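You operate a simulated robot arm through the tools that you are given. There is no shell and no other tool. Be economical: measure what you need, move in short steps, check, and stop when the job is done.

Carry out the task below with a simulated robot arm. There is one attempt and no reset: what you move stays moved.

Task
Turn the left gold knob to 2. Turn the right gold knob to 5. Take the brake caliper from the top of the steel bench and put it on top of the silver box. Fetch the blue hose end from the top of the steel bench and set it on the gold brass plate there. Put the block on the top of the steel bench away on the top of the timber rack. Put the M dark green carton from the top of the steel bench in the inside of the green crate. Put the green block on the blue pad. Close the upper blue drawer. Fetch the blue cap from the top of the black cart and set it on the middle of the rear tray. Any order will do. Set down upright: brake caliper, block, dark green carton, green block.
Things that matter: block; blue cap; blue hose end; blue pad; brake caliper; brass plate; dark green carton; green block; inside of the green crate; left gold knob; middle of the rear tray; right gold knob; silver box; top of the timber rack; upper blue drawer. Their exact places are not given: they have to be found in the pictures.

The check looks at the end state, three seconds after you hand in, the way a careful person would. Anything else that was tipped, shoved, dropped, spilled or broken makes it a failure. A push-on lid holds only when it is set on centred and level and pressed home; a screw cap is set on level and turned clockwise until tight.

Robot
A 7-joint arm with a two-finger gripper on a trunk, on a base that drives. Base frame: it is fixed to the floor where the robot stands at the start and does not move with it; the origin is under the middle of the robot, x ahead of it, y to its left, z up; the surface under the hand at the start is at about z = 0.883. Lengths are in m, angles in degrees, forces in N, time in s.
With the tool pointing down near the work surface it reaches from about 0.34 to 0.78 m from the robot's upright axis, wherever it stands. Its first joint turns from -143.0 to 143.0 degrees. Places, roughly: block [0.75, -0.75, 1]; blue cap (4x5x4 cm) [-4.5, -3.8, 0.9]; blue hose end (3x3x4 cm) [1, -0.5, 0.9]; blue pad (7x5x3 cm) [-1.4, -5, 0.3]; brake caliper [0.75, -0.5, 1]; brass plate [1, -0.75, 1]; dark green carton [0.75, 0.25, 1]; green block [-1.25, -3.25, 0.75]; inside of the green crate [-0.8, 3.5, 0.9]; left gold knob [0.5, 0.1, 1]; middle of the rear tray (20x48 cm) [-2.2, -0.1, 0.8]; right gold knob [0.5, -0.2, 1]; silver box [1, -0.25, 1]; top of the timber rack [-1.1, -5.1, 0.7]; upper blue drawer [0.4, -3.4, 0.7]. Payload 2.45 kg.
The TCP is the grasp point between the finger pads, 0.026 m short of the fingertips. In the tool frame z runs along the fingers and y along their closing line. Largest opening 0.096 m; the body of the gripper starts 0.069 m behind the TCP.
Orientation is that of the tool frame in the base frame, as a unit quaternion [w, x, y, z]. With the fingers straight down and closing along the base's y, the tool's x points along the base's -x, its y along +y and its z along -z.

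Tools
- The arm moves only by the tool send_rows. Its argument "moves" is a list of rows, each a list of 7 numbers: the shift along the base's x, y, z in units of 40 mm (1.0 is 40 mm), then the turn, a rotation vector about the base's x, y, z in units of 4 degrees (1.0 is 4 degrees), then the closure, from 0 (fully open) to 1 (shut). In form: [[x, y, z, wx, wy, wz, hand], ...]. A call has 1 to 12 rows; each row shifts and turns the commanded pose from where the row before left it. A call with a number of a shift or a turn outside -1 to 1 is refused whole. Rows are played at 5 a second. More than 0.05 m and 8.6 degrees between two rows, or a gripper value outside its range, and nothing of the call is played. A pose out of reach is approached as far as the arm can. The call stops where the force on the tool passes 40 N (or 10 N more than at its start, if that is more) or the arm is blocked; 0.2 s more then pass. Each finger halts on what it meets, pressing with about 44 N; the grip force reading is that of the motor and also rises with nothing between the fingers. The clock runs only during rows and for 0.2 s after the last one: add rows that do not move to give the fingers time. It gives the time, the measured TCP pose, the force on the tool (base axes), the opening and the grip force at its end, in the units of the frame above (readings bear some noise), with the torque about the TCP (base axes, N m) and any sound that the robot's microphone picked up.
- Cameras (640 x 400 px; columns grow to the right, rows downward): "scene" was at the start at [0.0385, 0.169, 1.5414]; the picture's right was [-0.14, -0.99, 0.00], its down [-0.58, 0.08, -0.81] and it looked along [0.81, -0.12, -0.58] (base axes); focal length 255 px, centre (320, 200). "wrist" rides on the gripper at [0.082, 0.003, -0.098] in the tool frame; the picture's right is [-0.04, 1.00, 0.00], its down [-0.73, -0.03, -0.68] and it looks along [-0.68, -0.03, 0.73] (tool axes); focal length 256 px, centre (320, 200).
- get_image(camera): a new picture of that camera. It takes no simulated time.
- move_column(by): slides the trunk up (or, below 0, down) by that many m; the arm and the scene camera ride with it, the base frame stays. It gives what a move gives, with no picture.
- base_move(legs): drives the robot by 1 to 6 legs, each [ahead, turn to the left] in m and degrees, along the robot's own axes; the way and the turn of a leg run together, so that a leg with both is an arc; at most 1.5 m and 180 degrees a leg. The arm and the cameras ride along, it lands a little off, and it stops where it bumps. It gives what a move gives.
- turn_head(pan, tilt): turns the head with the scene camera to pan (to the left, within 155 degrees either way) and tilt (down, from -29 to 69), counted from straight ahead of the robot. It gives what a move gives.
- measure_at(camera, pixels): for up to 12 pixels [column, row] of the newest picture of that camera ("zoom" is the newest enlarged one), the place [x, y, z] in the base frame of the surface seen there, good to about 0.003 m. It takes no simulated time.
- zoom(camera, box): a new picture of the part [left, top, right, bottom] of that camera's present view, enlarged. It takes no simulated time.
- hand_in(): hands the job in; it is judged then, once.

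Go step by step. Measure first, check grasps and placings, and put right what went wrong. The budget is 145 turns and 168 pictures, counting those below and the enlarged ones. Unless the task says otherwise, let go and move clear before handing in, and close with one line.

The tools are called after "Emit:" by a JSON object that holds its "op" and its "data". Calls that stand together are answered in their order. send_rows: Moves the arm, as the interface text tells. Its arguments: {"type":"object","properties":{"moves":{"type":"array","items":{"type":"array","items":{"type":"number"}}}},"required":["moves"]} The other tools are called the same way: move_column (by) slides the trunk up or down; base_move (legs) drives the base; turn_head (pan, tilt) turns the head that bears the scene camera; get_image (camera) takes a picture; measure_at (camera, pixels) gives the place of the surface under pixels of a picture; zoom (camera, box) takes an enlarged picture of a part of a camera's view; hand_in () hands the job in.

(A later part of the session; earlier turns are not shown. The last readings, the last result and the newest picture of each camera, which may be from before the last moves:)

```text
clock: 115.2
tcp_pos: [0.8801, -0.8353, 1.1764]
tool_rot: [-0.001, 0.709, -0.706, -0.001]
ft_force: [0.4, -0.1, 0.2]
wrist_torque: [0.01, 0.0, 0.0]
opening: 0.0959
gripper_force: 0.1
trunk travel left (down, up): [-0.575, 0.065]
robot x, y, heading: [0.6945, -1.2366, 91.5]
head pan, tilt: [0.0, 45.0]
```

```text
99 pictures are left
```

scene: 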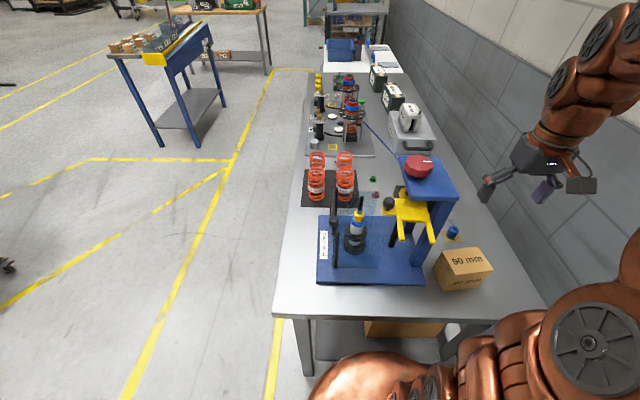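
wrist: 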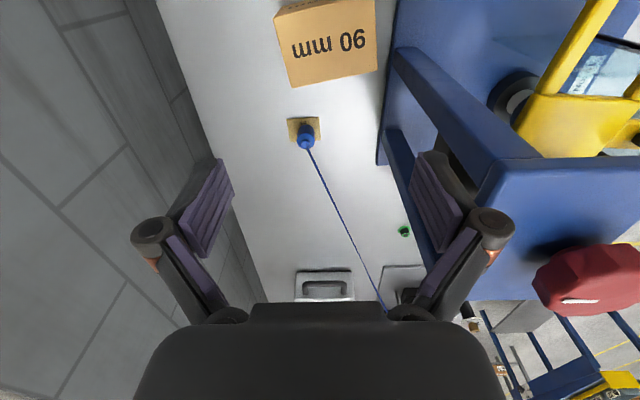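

Hose end is on the plate. Now the block's corners.

Emit:
{"op": "measure_at", "data": {"camera": "wrist", "pixels": [[278, 15], [285, 45], [291, 65], [374, 48], [373, 5], [330, 50], [295, 86], [376, 70], [335, 75]]}}

Emit:
{"op": "zoom", "data": {"camera": "scene", "box": [410, 220, 530, 310]}}

Emit:
{"op": "measure_at", "data": {"camera": "scene", "pixels": [[443, 252], [480, 249], [492, 268], [443, 265], [465, 258], [465, 280]]}}

```text
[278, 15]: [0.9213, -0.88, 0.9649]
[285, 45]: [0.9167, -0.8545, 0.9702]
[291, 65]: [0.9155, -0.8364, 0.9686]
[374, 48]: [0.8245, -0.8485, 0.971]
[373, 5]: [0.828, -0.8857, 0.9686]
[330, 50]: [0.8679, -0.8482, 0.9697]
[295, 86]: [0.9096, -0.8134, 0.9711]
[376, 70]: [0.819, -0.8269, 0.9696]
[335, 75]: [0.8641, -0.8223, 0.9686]
```

```text
4.44 times, centred on (470, 265) of scene
```

zoom: 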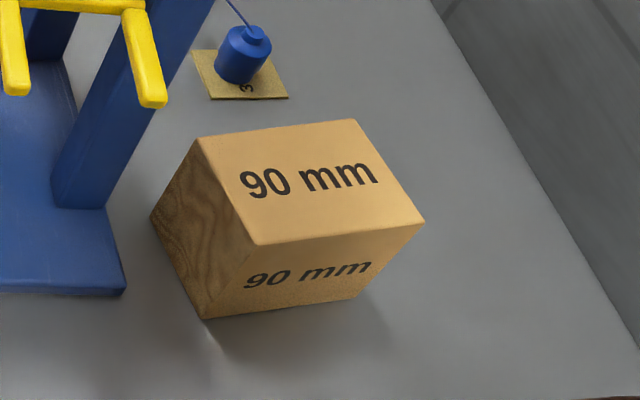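

```text
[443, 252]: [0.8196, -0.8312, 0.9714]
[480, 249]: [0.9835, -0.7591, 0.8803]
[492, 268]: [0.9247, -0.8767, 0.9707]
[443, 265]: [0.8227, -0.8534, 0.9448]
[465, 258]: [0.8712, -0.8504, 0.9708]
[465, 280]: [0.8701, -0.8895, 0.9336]
```

Block: centre (0.872,−0.852), yaw 8.5°, 90×65 mm, top 0.970. I turn the tool to yaw 188.5° (camera on the free +x side) above it.

Emit:
{"op": "send_rows", "data": {"moves": [[0, -0.1, 0, 0, 0, 1, 0], [0, -0.1, 0, 0, 0, 1, 0], [0, -0.1, 0, 0, 0, 1, 0], [-0.1, -0.1, 0, 0, 0, 1, 0], [-0.1, 0, 0, 0, 0, 1, 0], [0, 0, 0, 0, 0, 1, 0], [0, 0, 0, 0, 0, 1, 0], [0, 0, 0, 0, 0, 1, 0], [0, 0, 0, 0, 0, 1, 0], [0, 0, 0, 0, 0, 1, 0], [0, 0, 0, 0, 0, 1, 0], [0, 0, 0, 0, 0, 1, 0]]}}

Emit:
{"op": "send_rows", "data": {"moves": [[0, 0, 0, 0, 0, 1, 0], [0, 0, 0, 0, 0, 1, 0], [0, 0, 0, 0, 0, 1, 0], [0, 0, 0, 0, 0, 1, 0], [0, 0, 0, 0, 0, 1, 0], [0, 0, 0, 0, 0, 1, 0], [0, 0, 0, 0, 0, 1, 0], [0, 0, 0, 0, 0, 1, 0], [0, 0, 0, 0, 0, 1, 0], [0, 0, 0, 0, 0, 1, 0], [0, 0, 0, 0, 0, 1, 0], [0, 0, 0, 0, 0, 1, 0]]}}

Emit:
{"op": "get_image", "data": {"camera": "wrist"}}

Emit:
{"op": "get_image", "data": {"camera": "scene"}}

```text
clock: 117.8
tcp_pos: [0.871, -0.8512, 1.1763]
tool_rot: [-0.001, 0.935, -0.355, -0.002]
ft_force: [0.5, -1.1, 0.6]
wrist_torque: [-0.04, 0.01, -0.01]
opening: 0.0961
gripper_force: 0.1
trunk travel left (down, up): [-0.575, 0.065]
robot x, y, heading: [0.6937, -1.2349, 91.8]
head pan, tilt: [0.0, 45.0]
```

```text
clock: 120.4
tcp_pos: [0.8713, -0.8514, 1.1762]
tool_rot: [0.001, 0.998, 0.057, 0.0]
ft_force: [-0.2, 1.1, 0.3]
wrist_torque: [0.01, -0.01, -0.01]
opening: 0.096
gripper_force: 0.0
trunk travel left (down, up): [-0.575, 0.065]
robot x, y, heading: [0.695, -1.2364, 91.3]
head pan, tilt: [0.0, 45.0]
```

```text
97 pictures are left
```

wrist: 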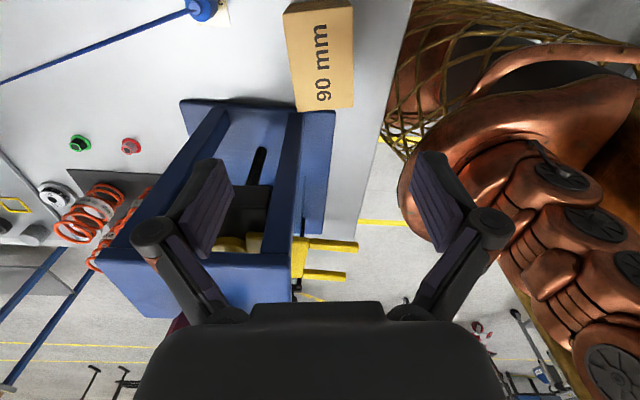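

```text
96 pictures are left
```

scene: 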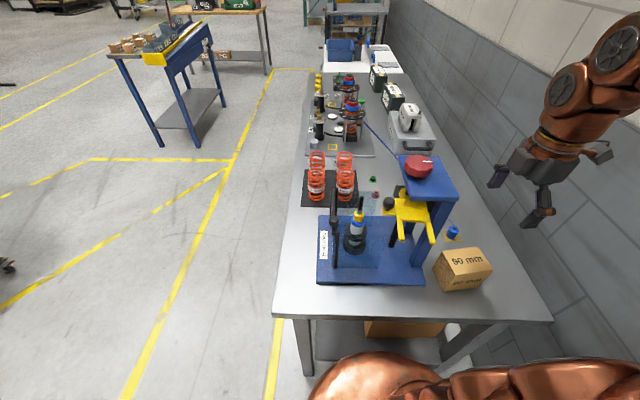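

Aligned. I descend straight to z≈0.935 and close.

Emit:
{"op": "send_rows", "data": {"moves": [[0.02, 0, -0.9, 0, 0, 0.5, 0], [0, 0, -0.9, 0, 0, 0, 0], [0, 0, -0.9, 0, 0, 0, 0], [0, 0, -0.9, 0, 0, 0, 0], [0, 0, -0.9, 0, 0, 0, 0], [0, 0, -0.9, 0, 0, 0, 0], [0, 0, -0.6, 0, 0, 0, 0], [0, 0, 0, 0, 0, 0, 0]]}}

Emit:
{"op": "get_image", "data": {"camera": "wrist"}}

Emit:
{"op": "get_image", "data": {"camera": "scene"}}

```text
clock: 122.2
tcp_pos: [0.874, -0.8516, 0.9378]
tool_rot: [0.0, 0.997, 0.072, -0.001]
ft_force: [0.0, 0.2, 0.0]
wrist_torque: [0.01, -0.02, 0.0]
opening: 0.0957
gripper_force: 0.1
trunk travel left (down, up): [-0.575, 0.065]
robot x, y, heading: [0.6961, -1.2345, 91.6]
head pan, tilt: [0.0, 45.0]
```

```text
95 pictures are left
```

wrist: 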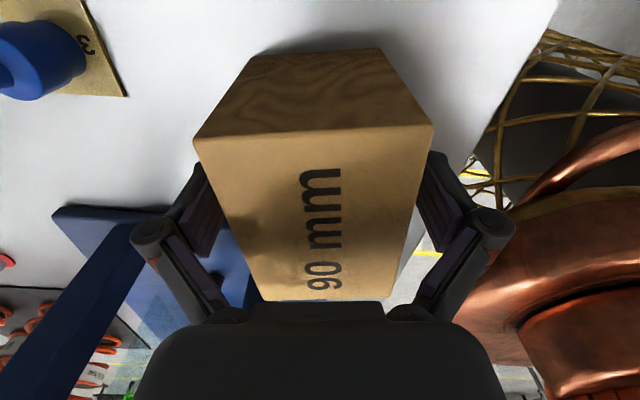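

```text
94 pictures are left
```

scene: 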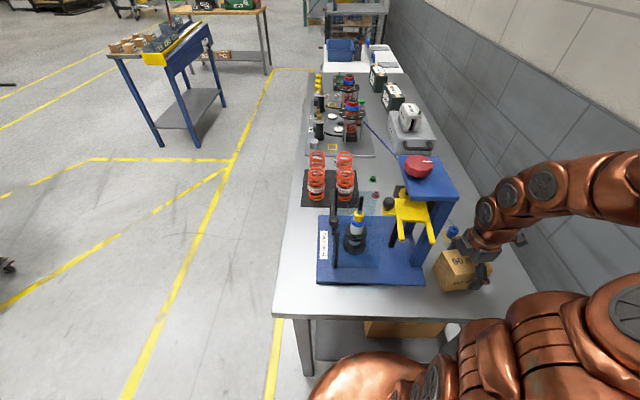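

Emit:
{"op": "send_rows", "data": {"moves": [[0, 0, 0, 0, 0, 0, 0.3], [0, 0, 0, 0, 0, 0, 0.6], [0, 0, 0, 0, 0, 0, 0.6], [0, 0, 0, 0, 0, 0, 0.6], [0, 0, 0.4, 0, 0, 0, 0.6], [0, 0, 0.8, 0, 0, 0, 0.6], [0.1, -0.2, 0.9, 0, 0, 0, 0.6], [0.1, -0.4, 0.9, 0, 0, 0, 0.6], [0, -0.5, 0.9, 0, 0, 0, 0.6], [0, -0.5, 0.9, 0, 0, 0, 0.6], [0, -0.5, 0.9, 0, 0, 0, 0.6], [0, 0, 0, 0, 0, 0, 0.6]]}}

Emit:
{"op": "get_image", "data": {"camera": "wrist"}}

Emit:
{"op": "get_image", "data": {"camera": "scene"}}

```text
clock: 124.8
tcp_pos: [0.882, -0.938, 1.1652]
tool_rot: [0.0, 0.997, 0.073, -0.001]
ft_force: [-0.1, 0.3, -3.4]
wrist_torque: [-0.01, 0.0, 0.02]
opening: 0.0696
gripper_force: 43.4
trunk travel left (down, up): [-0.575, 0.065]
robot x, y, heading: [0.6941, -1.2356, 91.5]
head pan, tilt: [0.0, 45.0]
```

```text
93 pictures are left
```

wrist: 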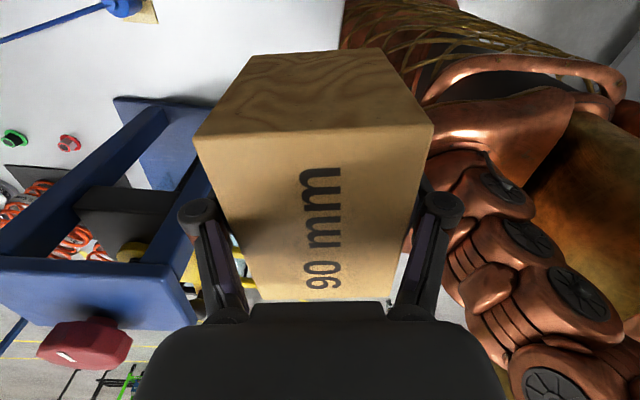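

```text
92 pictures are left
```

scene: 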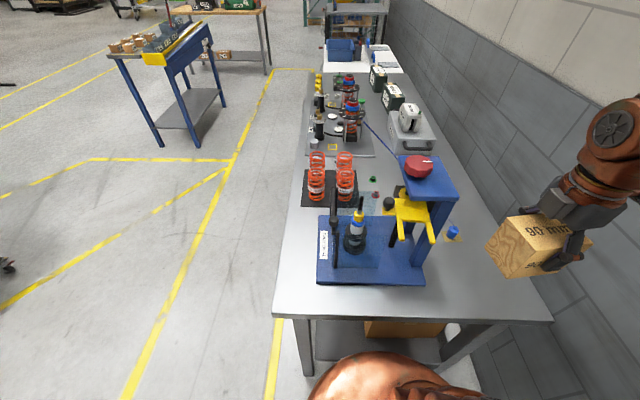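

Block is held. I back out of the gap, turn to face −x, drive out, turn to −y and survey.

Emit:
{"op": "base_move", "data": {"legs": [[-0.3, 0], [0, 88.5], [1.0, 0], [0, 90]]}}

Emit:
{"op": "turn_head", "data": {"pan": 0, "tilt": 25}}

Emit:
{"op": "get_image", "data": {"camera": "scene"}}

Emit:
{"op": "turn_head", "data": {"pan": -55, "tilt": 25}}

Emit:
{"op": "get_image", "data": {"camera": "scene"}}

```text
clock: 139.2
tcp_pos: [-0.4985, -1.804, 1.1662]
tool_rot: [0.002, -0.043, 0.999, 0.001]
ft_force: [-0.7, 0.2, -3.2]
wrist_torque: [-0.01, 0.01, 0.03]
opening: 0.0696
gripper_force: 44.3
trunk travel left (down, up): [-0.575, 0.065]
robot x, y, heading: [-0.2956, -1.5203, -91.6]
head pan, tilt: [0.0, 45.0]
```

```text
clock: 140.0
tcp_pos: [-0.4992, -1.8052, 1.1657]
tool_rot: [0.001, -0.044, 0.999, 0.0]
ft_force: [0.6, 0.8, -2.7]
wrist_torque: [-0.01, -0.01, 0.02]
opening: 0.0695
gripper_force: 43.8
trunk travel left (down, up): [-0.575, 0.065]
robot x, y, heading: [-0.2986, -1.5194, -91.9]
head pan, tilt: [0.0, 25.0]
```

```text
91 pictures are left
```

scene: 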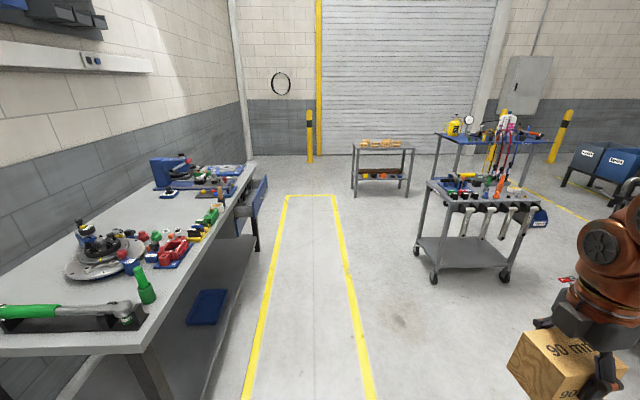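

```text
clock: 141.2
tcp_pos: [-0.5001, -1.8057, 1.1647]
tool_rot: [0.0, -0.044, 0.999, 0.0]
ft_force: [-0.6, 0.4, -3.0]
wrist_torque: [0.01, 0.03, 0.03]
opening: 0.0695
gripper_force: 43.8
trunk travel left (down, up): [-0.575, 0.065]
robot x, y, heading: [-0.2944, -1.521, -91.7]
head pan, tilt: [-55.0, 25.0]
```

```text
90 pictures are left
```

scene: 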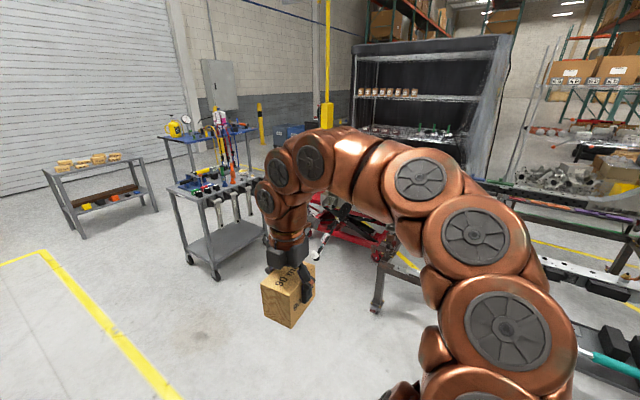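

The timber rack is the table at (380,145), and the tool cart holds the green block. I measure both.

Emit:
{"op": "zoom", "data": {"camera": "scene", "box": [20, 100, 280, 280]}}

Emit:
{"op": "measure_at", "data": {"camera": "scene", "pixels": [[45, 172], [72, 165], [140, 157], [75, 200], [75, 240], [155, 210], [190, 260], [215, 275], [262, 225], [175, 190], [200, 200], [255, 180]]}}

```text
2.22 times, centred on (150, 190) of scene
```

zoom: 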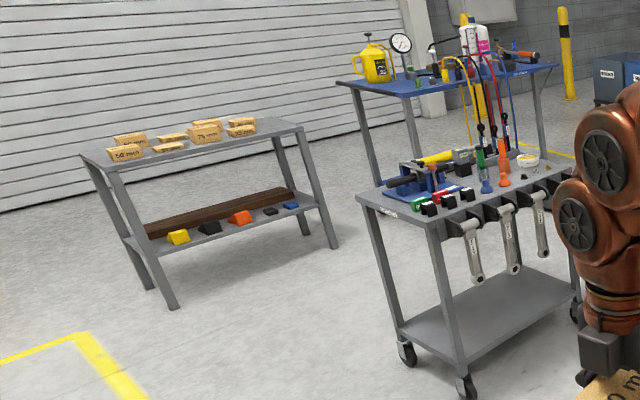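

```text
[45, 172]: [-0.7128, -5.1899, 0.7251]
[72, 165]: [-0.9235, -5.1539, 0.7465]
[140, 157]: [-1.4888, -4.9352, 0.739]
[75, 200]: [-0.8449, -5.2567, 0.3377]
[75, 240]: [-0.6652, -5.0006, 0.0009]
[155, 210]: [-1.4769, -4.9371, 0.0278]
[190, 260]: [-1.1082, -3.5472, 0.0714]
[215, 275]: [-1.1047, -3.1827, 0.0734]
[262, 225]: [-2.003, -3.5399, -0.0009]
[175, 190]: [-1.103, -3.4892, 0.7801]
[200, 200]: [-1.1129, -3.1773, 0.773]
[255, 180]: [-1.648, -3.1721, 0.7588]
```

I drive alongside the cart to stand in front of the timber rack.

Emit:
{"op": "base_move", "data": {"legs": [[0, -7.5], [1.45, 0], [1.35, 0], [0, 9]]}}

Emit:
{"op": "turn_head", "data": {"pan": 0, "tilt": 45}}

Emit:
{"op": "get_image", "data": {"camera": "scene"}}

```text
clock: 156.1
tcp_pos: [-0.9122, -4.5985, 1.1653]
tool_rot: [0.0, -0.073, 0.997, 0.0]
ft_force: [0.2, 0.3, -3.4]
wrist_torque: [-0.01, 0.03, 0.01]
opening: 0.0697
gripper_force: 44.4
trunk travel left (down, up): [-0.575, 0.065]
robot x, y, heading: [-0.7267, -4.3027, -88.5]
head pan, tilt: [-55.0, 25.0]
```

```text
clock: 157.4
tcp_pos: [-0.9111, -4.5965, 1.1661]
tool_rot: [0.001, -0.072, 0.997, 0.0]
ft_force: [0.7, 0.7, -3.1]
wrist_torque: [-0.01, 0.0, 0.02]
opening: 0.0696
gripper_force: 43.6
trunk travel left (down, up): [-0.575, 0.065]
robot x, y, heading: [-0.7243, -4.3007, -88.2]
head pan, tilt: [0.0, 45.0]
```

```text
88 pictures are left
```

scene: 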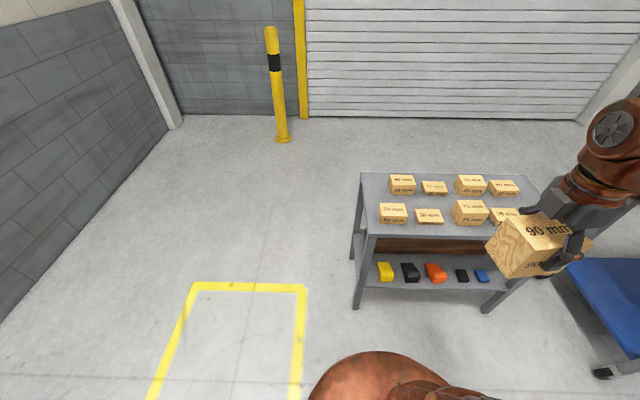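

Emit:
{"op": "zoom", "data": {"camera": "scene", "box": [340, 160, 560, 310]}}

Emit:
{"op": "measure_at", "data": {"camera": "scene", "pixels": [[363, 176], [362, 225], [394, 188], [380, 212], [406, 210], [414, 220], [443, 215], [452, 215], [485, 210], [545, 180], [495, 282], [483, 276]]}}

```text
2.67 times, centred on (450, 235) of scene
```

zoom: 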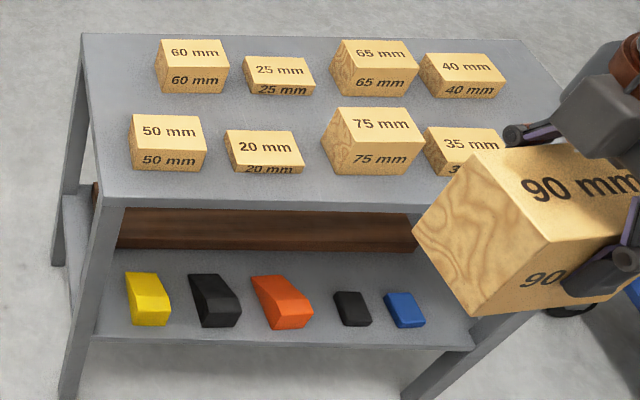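

```text
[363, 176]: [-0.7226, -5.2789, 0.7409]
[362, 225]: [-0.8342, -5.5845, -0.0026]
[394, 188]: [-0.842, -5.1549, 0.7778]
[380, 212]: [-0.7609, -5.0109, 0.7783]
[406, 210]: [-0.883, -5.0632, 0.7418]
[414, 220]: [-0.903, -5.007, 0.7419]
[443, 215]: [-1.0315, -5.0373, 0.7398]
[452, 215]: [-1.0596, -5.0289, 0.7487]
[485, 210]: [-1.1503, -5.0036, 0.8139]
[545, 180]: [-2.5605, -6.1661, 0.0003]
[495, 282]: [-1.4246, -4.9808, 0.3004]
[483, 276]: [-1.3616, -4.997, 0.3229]
```

The rack's right end may be free but the held block hides it. I look with the head panned right and measure the blue object at right.

Emit:
{"op": "turn_head", "data": {"pan": -50, "tilt": 45}}

Emit:
{"op": "get_image", "data": {"camera": "scene"}}

Emit:
{"op": "get_image", "data": {"camera": "wrist"}}

```text
clock: 158.5
tcp_pos: [-0.9109, -4.5985, 1.1671]
tool_rot: [0.001, -0.072, 0.997, 0.0]
ft_force: [-0.3, 0.2, -4.0]
wrist_torque: [-0.01, -0.01, 0.0]
opening: 0.0695
gripper_force: 44.4
trunk travel left (down, up): [-0.575, 0.065]
robot x, y, heading: [-0.7218, -4.298, -88.4]
head pan, tilt: [-50.0, 45.0]
```

```text
86 pictures are left
```

scene: 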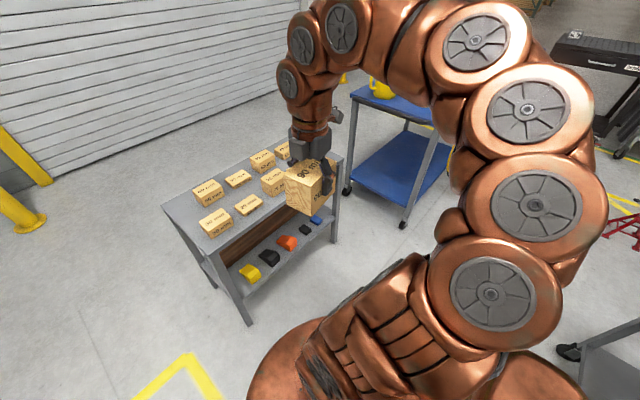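

```text
85 pictures are left
```

wrist: 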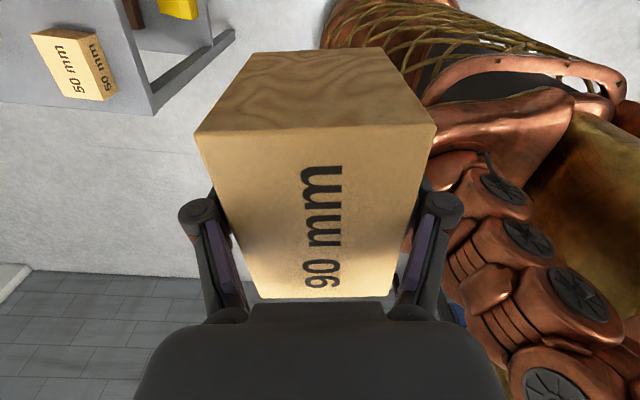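

Emit:
{"op": "measure_at", "data": {"camera": "scene", "pixels": [[339, 158], [290, 143], [245, 216], [228, 240], [165, 205], [405, 222], [346, 192], [240, 205], [335, 180], [283, 149]]}}

Emit:
{"op": "zoom", "data": {"camera": "scene", "box": [150, 110, 380, 300]}}

```text
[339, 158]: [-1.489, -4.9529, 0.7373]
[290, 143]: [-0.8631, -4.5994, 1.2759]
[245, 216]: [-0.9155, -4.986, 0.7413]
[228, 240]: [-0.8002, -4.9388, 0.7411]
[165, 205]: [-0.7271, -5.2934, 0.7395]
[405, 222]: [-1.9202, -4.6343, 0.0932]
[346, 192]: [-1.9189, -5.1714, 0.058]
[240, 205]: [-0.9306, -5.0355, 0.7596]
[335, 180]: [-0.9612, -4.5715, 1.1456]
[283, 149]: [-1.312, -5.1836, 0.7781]
```

```text
2.11 times, centred on (265, 205) of scene
```

zoom: 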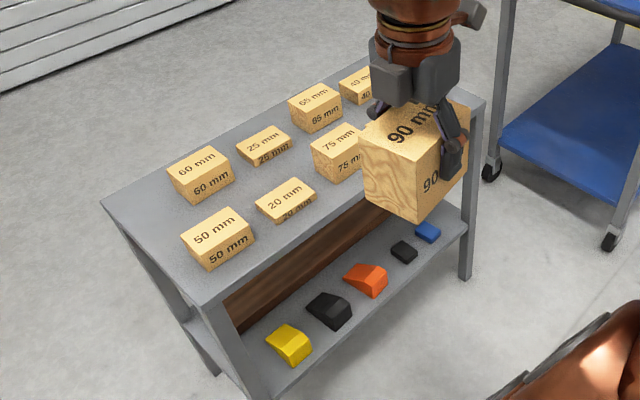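

Rack top spans x −0.72…−1.49, y −4.93…−5.29, z 0.741; the right end (x≈−1.42) is free. I reposition to about (−1.05,−4.5).

Emit:
{"op": "base_move", "data": {"legs": [[0, -60], [0.385, 0], [0, 58.5]]}}

Emit:
{"op": "send_rows", "data": {"moves": [[-0.2, -0.8, 0, 0, 0, -0.5, 0.6], [-0.2, -0.8, 0, 0, 0, -0.5, 0.6], [-0.2, -0.8, 0, 0, 0, -0.5, 0.6], [-0.2, -0.8, 0, 0, 0, -0.5, 0.6], [0, 0, 0, 0, 0, 0, 0.6]]}}

Emit:
{"op": "turn_head", "data": {"pan": -20, "tilt": 50}}

Emit:
{"op": "get_image", "data": {"camera": "scene"}}

```text
clock: 166.2
tcp_pos: [-1.2577, -4.7882, 1.1651]
tool_rot: [0.001, -0.048, 0.999, 0.0]
ft_force: [-0.9, -1.2, -2.7]
wrist_torque: [-0.02, 0.01, -0.01]
opening: 0.0693
gripper_force: 43.5
trunk travel left (down, up): [-0.575, 0.065]
robot x, y, heading: [-1.0563, -4.5002, -91.2]
head pan, tilt: [-50.0, 45.0]
```

```text
clock: 167.4
tcp_pos: [-1.2902, -4.9175, 1.1672]
tool_rot: [0.001, 0.022, 1.0, 0.0]
ft_force: [0.1, -0.6, -3.4]
wrist_torque: [-0.01, 0.01, 0.03]
opening: 0.0696
gripper_force: 44.0
trunk travel left (down, up): [-0.575, 0.065]
robot x, y, heading: [-1.0584, -4.5033, -91.2]
head pan, tilt: [-50.0, 45.0]
```

```text
clock: 168.3
tcp_pos: [-1.2899, -4.9187, 1.1659]
tool_rot: [0.001, 0.022, 1.0, 0.0]
ft_force: [-0.6, -0.3, -3.8]
wrist_torque: [-0.01, 0.01, 0.0]
opening: 0.0699
gripper_force: 44.3
trunk travel left (down, up): [-0.575, 0.065]
robot x, y, heading: [-1.0548, -4.4981, -91.1]
head pan, tilt: [-20.0, 50.0]
```

```text
83 pictures are left
```

scene: 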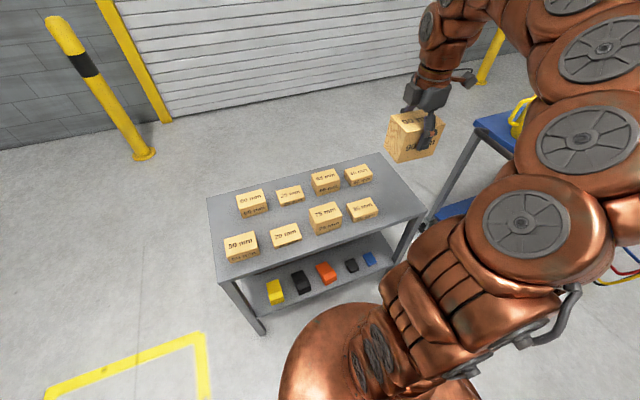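

Emit:
{"op": "measure_at", "data": {"camera": "scene", "pixels": [[374, 181], [379, 215], [376, 207], [372, 172], [424, 205], [385, 155], [370, 262], [372, 258], [395, 190]]}}

```text
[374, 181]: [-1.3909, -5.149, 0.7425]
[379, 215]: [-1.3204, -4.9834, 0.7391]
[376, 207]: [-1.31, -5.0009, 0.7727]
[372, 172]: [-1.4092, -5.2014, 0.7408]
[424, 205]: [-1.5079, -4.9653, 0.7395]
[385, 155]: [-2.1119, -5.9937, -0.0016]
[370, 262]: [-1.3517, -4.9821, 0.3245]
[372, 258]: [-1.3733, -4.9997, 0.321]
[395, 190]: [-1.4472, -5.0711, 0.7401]
```

Free end: x −1.38…−1.50. I'll place at (−1.435,−5.06): move over, then descend.

Emit:
{"op": "send_rows", "data": {"moves": [[-0.9, -0.9, -0.5, 0, 0, 0.6, 0.6], [-0.9, -0.9, -0.5, 0, 0, 0, 0.6], [-0.9, -0.9, -0.5, 0, 0, 0, 0.6], [-0.9, -0.85, -0.5, 0, 0, 0, 0.6], [0, 0, -0.9, 0, 0, 0, 0.6], [0, 0, -0.9, 0, 0, 0, 0.6], [0, 0, -0.9, 0, 0, 0, 0.6], [0, 0, -0.9, 0, 0, 0, 0.6], [0, 0, -0.9, 0, 0, 0, 0.6], [0, 0, -0.9, 0, 0, 0, 0.6], [0, 0, -0.9, 0, 0, 0, 0.6], [0, 0, 0, 0, 0, 0, 0.6]]}}

Emit:
{"op": "get_image", "data": {"camera": "scene"}}

Emit:
{"op": "get_image", "data": {"camera": "wrist"}}

```text
refused: row 1 steps farther than a row can; nothing moved
```

```text
82 pictures are left
```

scene: 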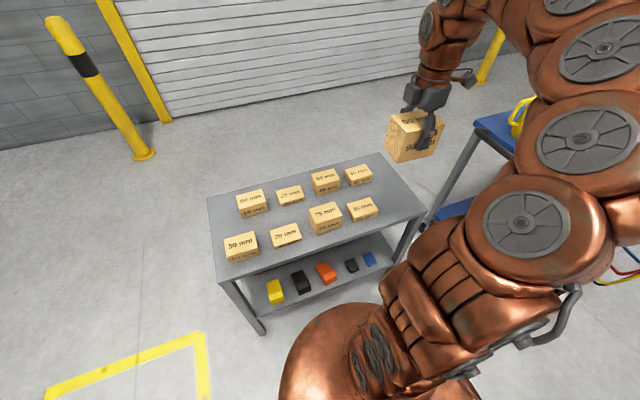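

```text
81 pictures are left
```

wrist: 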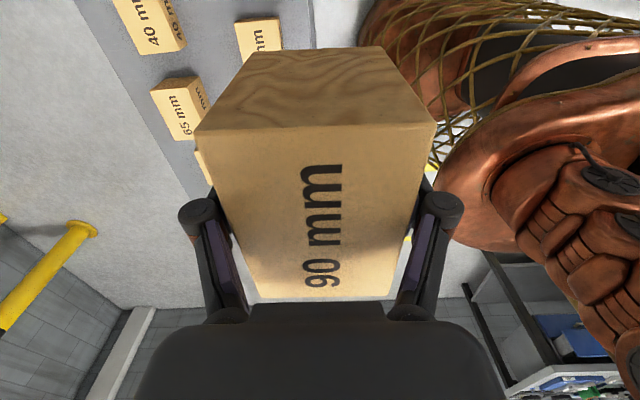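

Row steps must stay under 50 mm; I resend with smaller ones.

Emit:
{"op": "send_rows", "data": {"moves": [[-0.72, -0.71, -0.5, 0, 0, 0.6, 0.6], [-0.72, -0.71, -0.5, 0, 0, 0, 0.6], [-0.72, -0.71, -0.5, 0, 0, 0, 0.6], [-0.72, -0.71, -0.5, 0, 0, 0, 0.6], [-0.72, -0.71, -0.5, 0, 0, 0, 0.6], [0, 0, -0.95, 0, 0, 0, 0.6], [0, 0, -0.95, 0, 0, 0, 0.6], [0, 0, -0.95, 0, 0, 0, 0.6], [0, 0, -0.95, 0, 0, 0, 0.6], [0, 0, -0.95, 0, 0, 0, 0.6], [0, 0, -0.95, 0, 0, 0, 0.6], [0, 0, 0, 0, 0, 0, 0.6]]}}

Emit:
{"op": "get_image", "data": {"camera": "scene"}}

Emit:
{"op": "get_image", "data": {"camera": "wrist"}}

```text
clock: 170.9
tcp_pos: [-1.433, -5.0594, 0.8381]
tool_rot: [0.001, 0.001, 1.0, 0.0]
ft_force: [0.0, -0.6, -3.6]
wrist_torque: [-0.02, -0.03, -0.02]
opening: 0.0694
gripper_force: 43.9
trunk travel left (down, up): [-0.575, 0.065]
robot x, y, heading: [-1.0555, -4.5039, -91.1]
head pan, tilt: [-20.0, 50.0]
```

```text
80 pictures are left
```

scene: 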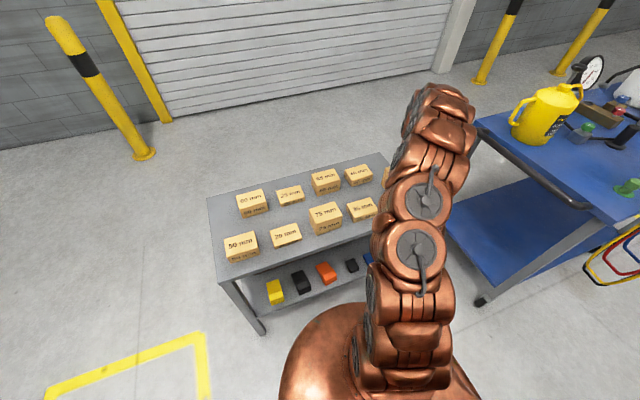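

```text
79 pictures are left
```

wrist: 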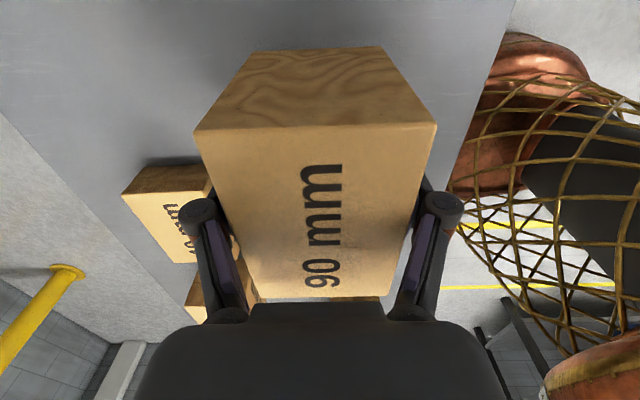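

The 40 mm block (170,220) is near the left finger; I measure its edges before lowering.

Emit:
{"op": "measure_at", "data": {"camera": "wrist", "pixels": [[130, 197], [200, 196], [165, 178], [190, 260], [175, 215], [140, 165], [192, 170], [205, 225], [380, 50], [505, 20]]}}

```text
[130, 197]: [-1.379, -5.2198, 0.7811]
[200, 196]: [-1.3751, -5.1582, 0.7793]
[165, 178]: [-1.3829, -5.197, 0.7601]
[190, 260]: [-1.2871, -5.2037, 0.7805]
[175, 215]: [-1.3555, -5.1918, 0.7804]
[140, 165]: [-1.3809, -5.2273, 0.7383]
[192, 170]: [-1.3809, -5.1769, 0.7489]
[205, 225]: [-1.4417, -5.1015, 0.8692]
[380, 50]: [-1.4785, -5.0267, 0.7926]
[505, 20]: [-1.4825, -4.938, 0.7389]
```

Clear. I lower to contact.

Emit:
{"op": "send_rows", "data": {"moves": [[0, 0, -0.5, 0, 0, 0, 0.6], [0, 0, -0.35, 0, 0, 0, 0.6], [0, 0, -0.06, 0, 0, 0, 0.6], [0, 0, -0.06, 0, 0, 0, 0.6], [0, 0, 0, 0, 0, 0, 0.6]]}}

```text
clock: 172.1
tcp_pos: [-1.4315, -5.0583, 0.8]
tool_rot: [0.001, 0.0, 1.0, 0.0]
ft_force: [0.1, 0.6, -3.5]
wrist_torque: [0.03, 0.01, -0.01]
opening: 0.0695
gripper_force: 43.7
trunk travel left (down, up): [-0.575, 0.065]
robot x, y, heading: [-1.0544, -4.4999, -91.3]
head pan, tilt: [-20.0, 50.0]
```

Emit:
{"op": "send_rows", "data": {"moves": [[0, 0, -0.05, 0, 0, 0, 0.6], [0, 0, -0.05, 0, 0, 0, 0.6], [0, 0, 0, 0, 0, 0, 0.6]]}}

```text
clock: 172.9
tcp_pos: [-1.4327, -5.0586, 0.7982]
tool_rot: [0.0, 0.001, 1.0, 0.0]
ft_force: [3.1, 2.0, 17.6]
wrist_torque: [0.54, -0.95, 0.09]
opening: 0.0693
gripper_force: 43.6
trunk travel left (down, up): [-0.575, 0.065]
robot x, y, heading: [-1.0508, -4.4995, -91.5]
head pan, tilt: [-20.0, 50.0]
```

Contact. I release and rise.

Emit:
{"op": "send_rows", "data": {"moves": [[0, 0, 0.03, 0, 0, 0, 0.5], [0, 0, 0, 0, 0, 0, 0.15], [0, 0, 0, 0, 0, 0, 0.1], [0, 0, 0.5, 0, 0, 0, 0.1], [0, 0, 0.9, 0, 0, 0, 0.1], [0, 0, 0.9, 0, 0, 0, 0.1], [0, 0.3, 0.9, 0, 0, 0, 0], [0, 0.6, 0.9, 0, 0, 0, 0], [0.4, 0.8, 0.7, 0, 0, 0, 0], [0.4, 0.8, 0.7, 0, 0, 0, 0]]}}

Emit:
{"op": "get_image", "data": {"camera": "scene"}}

Emit:
{"op": "zoom", "data": {"camera": "scene", "box": [200, 140, 450, 320]}}

```text
clock: 175.1
tcp_pos: [-1.4003, -4.9583, 1.014]
tool_rot: [0.001, 0.001, 1.0, 0.0]
ft_force: [0.3, 0.0, -0.3]
wrist_torque: [0.02, 0.03, -0.01]
opening: 0.0961
gripper_force: 0.1
trunk travel left (down, up): [-0.575, 0.065]
robot x, y, heading: [-1.0544, -4.5048, -91.2]
head pan, tilt: [-20.0, 50.0]
```

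```text
78 pictures are left
```

scene: 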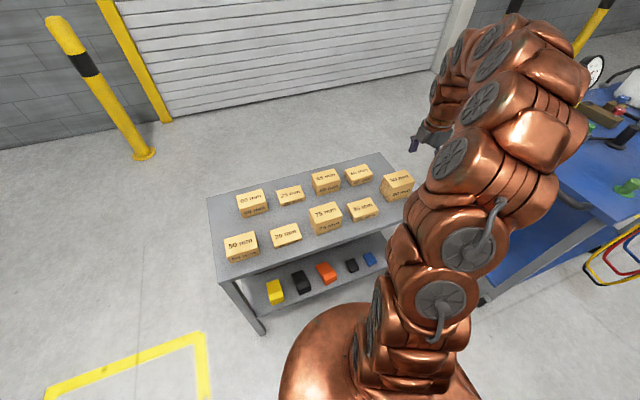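

```text
2.22 times, centred on (325, 230) of scene
```

zoom: 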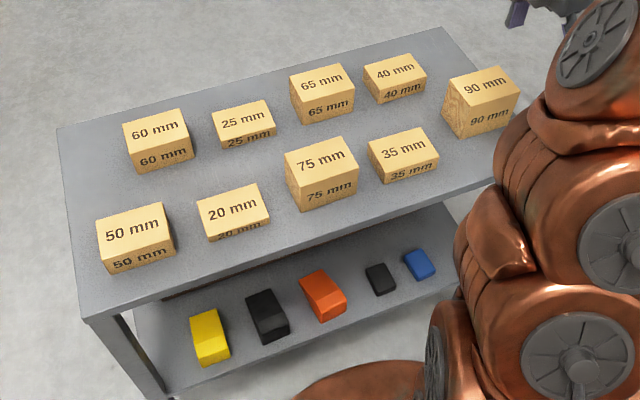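

Block is on the rack. Next the green block on the tool cart: I retract the arm and drive to the cart's +x side.

Emit:
{"op": "send_rows", "data": {"moves": [[0.6, 0.6, 0.7, 0, 0, 0, 0], [0.6, 0.6, 0.7, 0, 0, 0, 0], [0.6, 0.6, 0.7, 0, 0, 0, 0], [0.6, 0.4, 0.7, 0, 0, 0, 0], [0.6, 0, 0.7, 0, 0, 0, 0]]}}

Emit:
{"op": "base_move", "data": {"legs": [[0, 157], [1.2, 0], [0, 114]]}}

Emit:
{"op": "turn_head", "data": {"pan": 5, "tilt": 50}}

Emit:
{"op": "get_image", "data": {"camera": "scene"}}

```text
clock: 176.3
tcp_pos: [-1.2795, -4.8707, 1.1592]
tool_rot: [0.001, 0.001, 1.0, 0.0]
ft_force: [-0.5, 1.1, 0.4]
wrist_torque: [-0.01, 0.0, 0.0]
opening: 0.0958
gripper_force: 0.0
trunk travel left (down, up): [-0.575, 0.065]
robot x, y, heading: [-1.058, -4.4999, -91.3]
head pan, tilt: [-20.0, 50.0]
```

```text
clock: 193.8
tcp_pos: [-0.9169, -3.1951, 1.1591]
tool_rot: [0.001, 0.696, 0.718, 0.0]
ft_force: [0.1, -0.4, -0.1]
wrist_torque: [-0.03, 0.0, 0.01]
opening: 0.096
gripper_force: 0.0
trunk travel left (down, up): [-0.575, 0.065]
robot x, y, heading: [-0.5389, -3.4078, -179.3]
head pan, tilt: [-20.0, 50.0]
```

```text
clock: 194.7
tcp_pos: [-0.9158, -3.1942, 1.1587]
tool_rot: [0.0, 0.696, 0.718, 0.0]
ft_force: [0.1, 0.2, 1.1]
wrist_torque: [0.04, 0.01, 0.0]
opening: 0.0961
gripper_force: 0.1
trunk travel left (down, up): [-0.575, 0.065]
robot x, y, heading: [-0.5399, -3.4073, -179.3]
head pan, tilt: [5.0, 50.0]
```

```text
76 pictures are left
```

scene: 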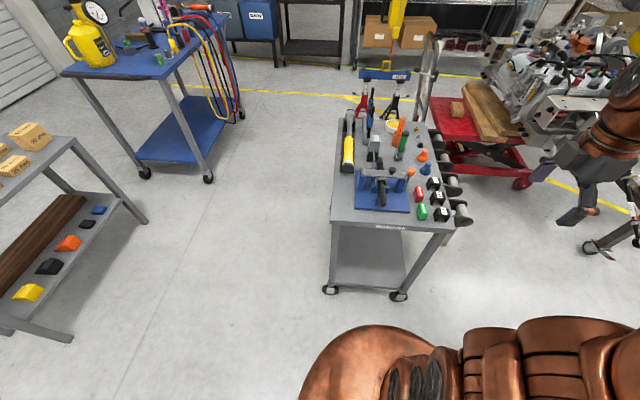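

Emit:
{"op": "zoom", "data": {"camera": "scene", "box": [320, 100, 480, 240]}}

Emit:
{"op": "measure_at", "data": {"camera": "scene", "pixels": [[421, 211], [440, 212], [434, 184], [418, 194], [437, 198], [382, 188], [330, 220], [452, 228], [405, 150], [460, 218], [425, 170], [422, 219]]}}

Emit:
{"op": "get_image", "data": {"camera": "wrist"}}

```text
2.86 times, centred on (400, 170) of scene
```

zoom: 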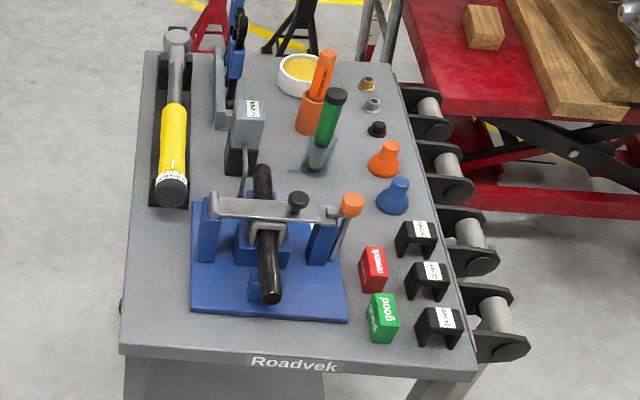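

```text
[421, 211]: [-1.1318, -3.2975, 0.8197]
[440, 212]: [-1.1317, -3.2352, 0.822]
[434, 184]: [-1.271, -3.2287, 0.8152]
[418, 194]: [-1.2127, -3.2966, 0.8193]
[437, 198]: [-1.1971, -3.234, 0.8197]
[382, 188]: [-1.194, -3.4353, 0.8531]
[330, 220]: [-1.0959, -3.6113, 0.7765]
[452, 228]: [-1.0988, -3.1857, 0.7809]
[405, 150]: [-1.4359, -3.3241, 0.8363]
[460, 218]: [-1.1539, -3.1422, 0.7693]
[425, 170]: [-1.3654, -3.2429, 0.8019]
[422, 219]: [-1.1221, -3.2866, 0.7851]
```

```text
74 pictures are left
```

wrist: 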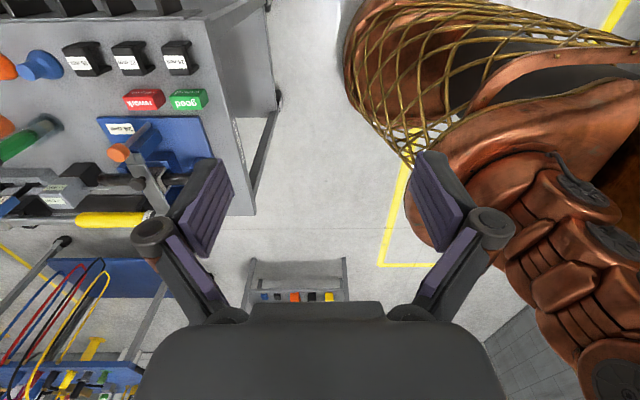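

The green "good" block is at ≈(−1.145,−3.29), top 0.82. It must go on a low shelf, so I'll grip it with a forward-tilted tool. First I turn yaw to neutral (180°) and move closer.

Emit:
{"op": "send_rows", "data": {"moves": [[0, -0.2, 0, 0, 0, -1, 0], [0, -0.2, 0, 0, 0, -1, 0], [0, -0.2, 0, 0, 0, -1, 0], [0, -0.2, 0, 0, 0, -1, 0], [0, -0.2, 0, 0, 0, -1, 0], [0, -0.2, 0, 0, 0, -1, 0], [0, -0.2, 0, 0, 0, -1, 0], [0, -0.2, 0, 0, 0, -1, 0], [0, -0.2, 0, 0, 0, -1, 0], [0, -0.2, 0, 0, 0, -1, 0], [0, -0.2, 0, 0, 0, -1, 0], [0, -0.2, 0, 0, 0, -1, 0]]}}

Emit:
{"op": "send_rows", "data": {"moves": [[-0.25, 0, -0.2, 0, 0, -1, 0], [-0.25, 0, -0.2, 0, 0, -1, 0], [-0.25, 0, -0.2, 0, 0, -1, 0], [-0.25, 0, -0.2, 0, 0, -1, 0], [-0.25, 0, -0.2, 0, 0, -1, 0], [-0.25, 0, -0.2, 0, 0, -1, 0], [-0.25, 0, -0.2, 0, 0, -1, 0], [-0.25, 0, -0.2, 0, 0, -1, 0], [-0.25, 0, -0.2, 0, 0, -1, 0], [-0.25, 0, -0.2, 0, 0, -1, 0], [-0.25, 0, -0.2, 0, 0, -1, 0]]}}

Emit:
{"op": "get_image", "data": {"camera": "wrist"}}

```text
clock: 197.3
tcp_pos: [-0.9165, -3.2902, 1.1572]
tool_rot: [0.0, 0.928, 0.372, -0.001]
ft_force: [0.3, 0.0, 0.1]
wrist_torque: [0.0, 0.01, -0.02]
opening: 0.096
gripper_force: 0.0
trunk travel left (down, up): [-0.575, 0.065]
robot x, y, heading: [-0.5402, -3.407, -179.2]
head pan, tilt: [5.0, 50.0]
```

```text
clock: 199.7
tcp_pos: [-1.0259, -3.2909, 1.0702]
tool_rot: [0.0, 1.0, -0.002, 0.0]
ft_force: [0.7, -0.5, 0.7]
wrist_torque: [-0.02, -0.01, -0.02]
opening: 0.0959
gripper_force: 0.2
trunk travel left (down, up): [-0.575, 0.065]
robot x, y, heading: [-0.537, -3.4103, -179.0]
head pan, tilt: [5.0, 50.0]
```

```text
73 pictures are left
```

wrist: 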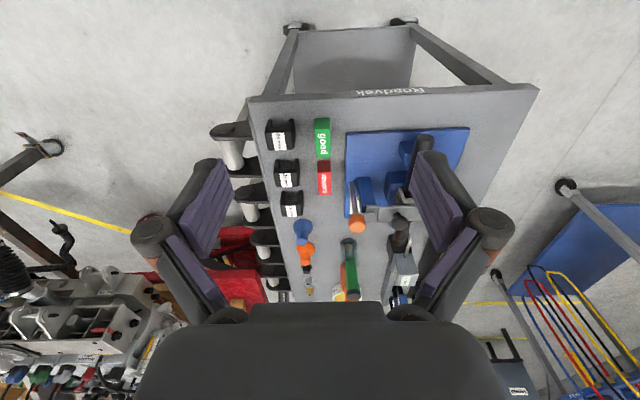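

Emit:
{"op": "zoom", "data": {"camera": "wrist", "box": [255, 105, 365, 205]}}

Emit:
{"op": "measure_at", "data": {"camera": "zoom", "pixels": [[350, 170], [430, 170], [355, 310], [425, 300], [400, 220], [395, 100], [230, 180], [215, 110], [540, 180], [360, 340], [430, 340], [395, 350]]}}

```text
4.00 times, centred on (310, 155) of wrist
```

zoom: 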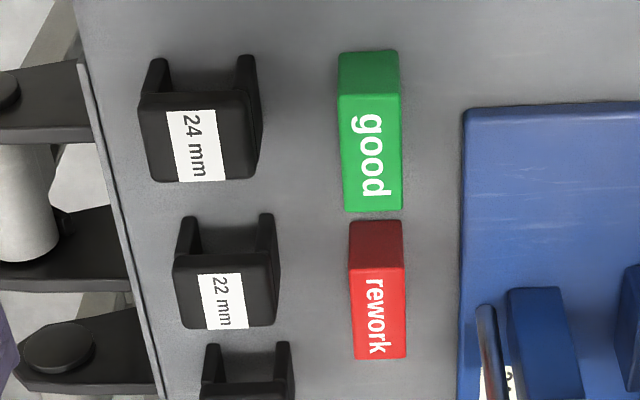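

```text
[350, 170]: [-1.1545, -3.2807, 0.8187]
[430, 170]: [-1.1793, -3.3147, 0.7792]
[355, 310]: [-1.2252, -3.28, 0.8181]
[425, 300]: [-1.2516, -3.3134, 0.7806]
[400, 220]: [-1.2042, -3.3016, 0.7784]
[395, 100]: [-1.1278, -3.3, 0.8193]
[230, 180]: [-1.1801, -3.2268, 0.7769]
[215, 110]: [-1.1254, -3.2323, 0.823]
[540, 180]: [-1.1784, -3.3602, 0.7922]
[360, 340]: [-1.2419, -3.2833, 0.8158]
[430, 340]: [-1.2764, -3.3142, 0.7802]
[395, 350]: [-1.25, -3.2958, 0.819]
```

Green block: centre (−1.149,−3.290), 55×26×40 mm, with ~22 mm gaps either side. I tilt 40° forward and approach with a 42 mm opening.

Emit:
{"op": "send_rows", "data": {"moves": [[0, 0, 0, 0, 1, 0, 0.56], [0, 0, 0, 0, 1, 0, 0.56], [0, 0, 0, 0, 1, 0, 0.56], [0, 0, 0, 0, 1, 0, 0.56], [0, 0, 0, 0, 1, 0, 0.56], [0, 0, 0, 0, 1, 0, 0.56], [0, 0, 0, 0, 1, 0, 0.56], [0, 0, 0, 0, 1, 0, 0.56], [0, 0, -0.5, 0, 1, 0, 0.56], [-0.3, 0, -0.8, 0, 1, 0, 0.56]]}}

Emit:
{"op": "send_rows", "data": {"moves": [[-0.66, 0.01, -0.8, 0, 0, 0, 0.56], [-0.66, 0.01, -0.8, 0, 0, 0, 0.56], [-0.66, 0, -0.8, 0, 0, 0, 0.56], [-0.66, 0, -0.6, 0, 0, 0, 0.56], [0, 0, 0, 0, 0, 0, 0.56]]}}

Emit:
{"op": "get_image", "data": {"camera": "wrist"}}

Emit:
{"op": "get_image", "data": {"camera": "scene"}}

```text
clock: 201.9
tcp_pos: [-1.039, -3.2908, 1.0189]
tool_rot: [0.0, 0.939, -0.002, -0.344]
ft_force: [0.0, -0.2, 0.6]
wrist_torque: [0.04, 0.01, -0.02]
opening: 0.0421
gripper_force: 0.0
trunk travel left (down, up): [-0.575, 0.065]
robot x, y, heading: [-0.5421, -3.4053, -179.1]
head pan, tilt: [5.0, 50.0]
```

```text
clock: 203.1
tcp_pos: [-1.1461, -3.2895, 0.8978]
tool_rot: [-0.001, 0.939, -0.002, -0.343]
ft_force: [-0.7, 0.7, -0.4]
wrist_torque: [-0.02, -0.01, -0.02]
opening: 0.0422
gripper_force: 0.1
trunk travel left (down, up): [-0.575, 0.065]
robot x, y, heading: [-0.5394, -3.4062, -179.3]
head pan, tilt: [5.0, 50.0]
```

```text
71 pictures are left
```

wrist: 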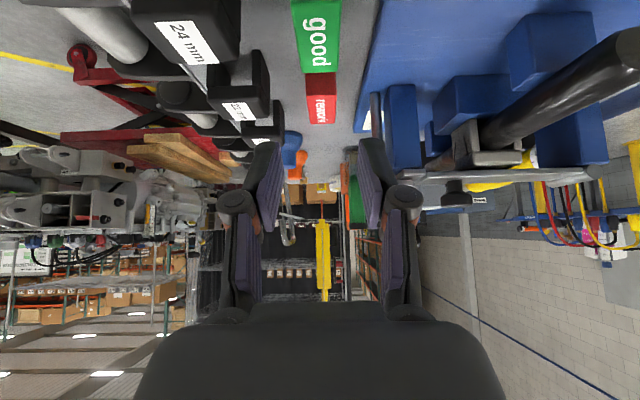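

```text
70 pictures are left
```

scene: 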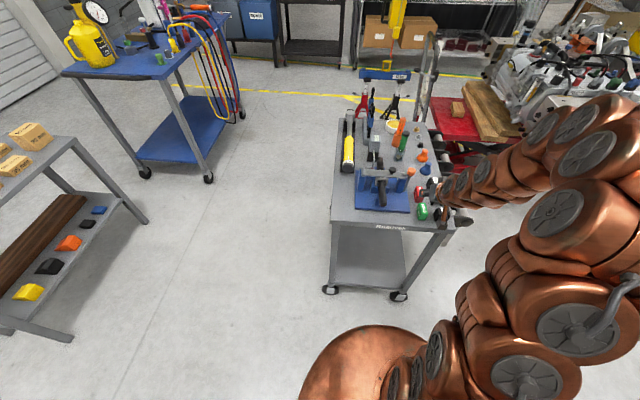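

Block (317,40) is centred between the fingers. I lower to z≈0.812 and check.

Emit:
{"op": "send_rows", "data": {"moves": [[0, 0, -0.7, 0, 0, 0, 0.56], [0, 0, -0.7, 0, 0, 0, 0.56], [0, 0, -0.72, 0, 0, 0, 0.56], [0, 0, 0, 0, 0, 0, 0.56]]}}

Emit:
{"op": "get_image", "data": {"camera": "wrist"}}

```text
clock: 204.1
tcp_pos: [-1.1451, -3.2899, 0.8125]
tool_rot: [0.001, 0.94, -0.002, -0.342]
ft_force: [-0.2, 0.7, -0.3]
wrist_torque: [-0.04, 0.01, -0.02]
opening: 0.0424
gripper_force: 0.1
trunk travel left (down, up): [-0.575, 0.065]
robot x, y, heading: [-0.5397, -3.4083, -179.3]
head pan, tilt: [5.0, 50.0]
```

```text
69 pictures are left
```

wrist: 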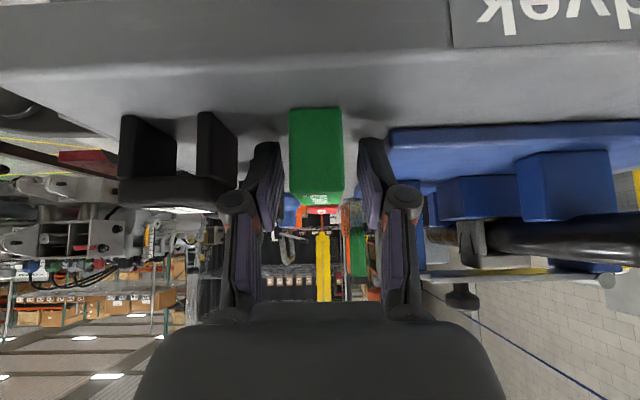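

Emit:
{"op": "send_rows", "data": {"moves": [[0, 0, 0, 0, 0, 0, 0.75], [0, 0, 0, 0, 0, 0, 0.9], [0, 0, 0, 0, 0, 0, 0.9], [0, 0, 0.3, 0, 0, 0, 0.9], [0, 0, 0.8, 0, 0, 0, 0.9], [0, 0, 0.9, 0, 0, 0, 0.9], [0, 0, 0.9, 0, 0, 0, 0.9], [0.5, 0, 0.9, 0, 0, 0, 0.9], [0.8, 0, 0.5, 0, 0, 0, 0.9], [0.8, 0, 0.3, 0, 0, 0, 0.9]]}}

Emit:
{"op": "get_image", "data": {"camera": "wrist"}}

Emit:
{"op": "zoom", "data": {"camera": "scene", "box": [320, 100, 480, 240]}}

```text
clock: 206.3
tcp_pos: [-1.06, -3.2898, 0.998]
tool_rot: [0.001, 0.94, -0.002, -0.342]
ft_force: [-0.4, 0.5, -0.9]
wrist_torque: [-0.02, -0.04, 0.05]
opening: 0.0226
gripper_force: 43.6
trunk travel left (down, up): [-0.575, 0.065]
robot x, y, heading: [-0.5428, -3.4064, -179.2]
head pan, tilt: [5.0, 50.0]
```

```text
68 pictures are left
```

wrist: 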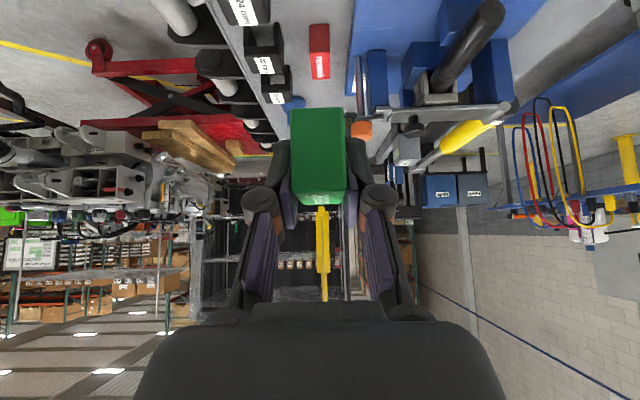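

```text
2.86 times, centred on (400, 170) of scene
```

zoom: 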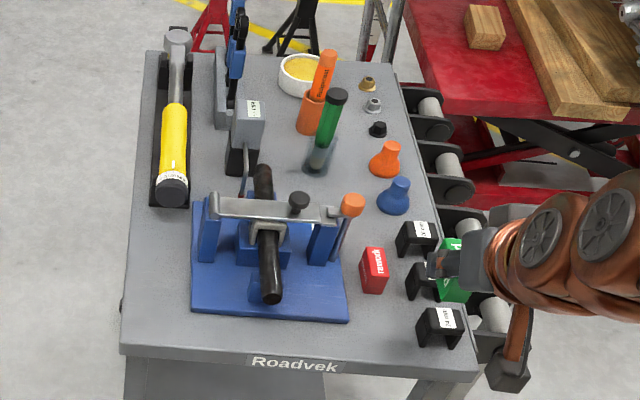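

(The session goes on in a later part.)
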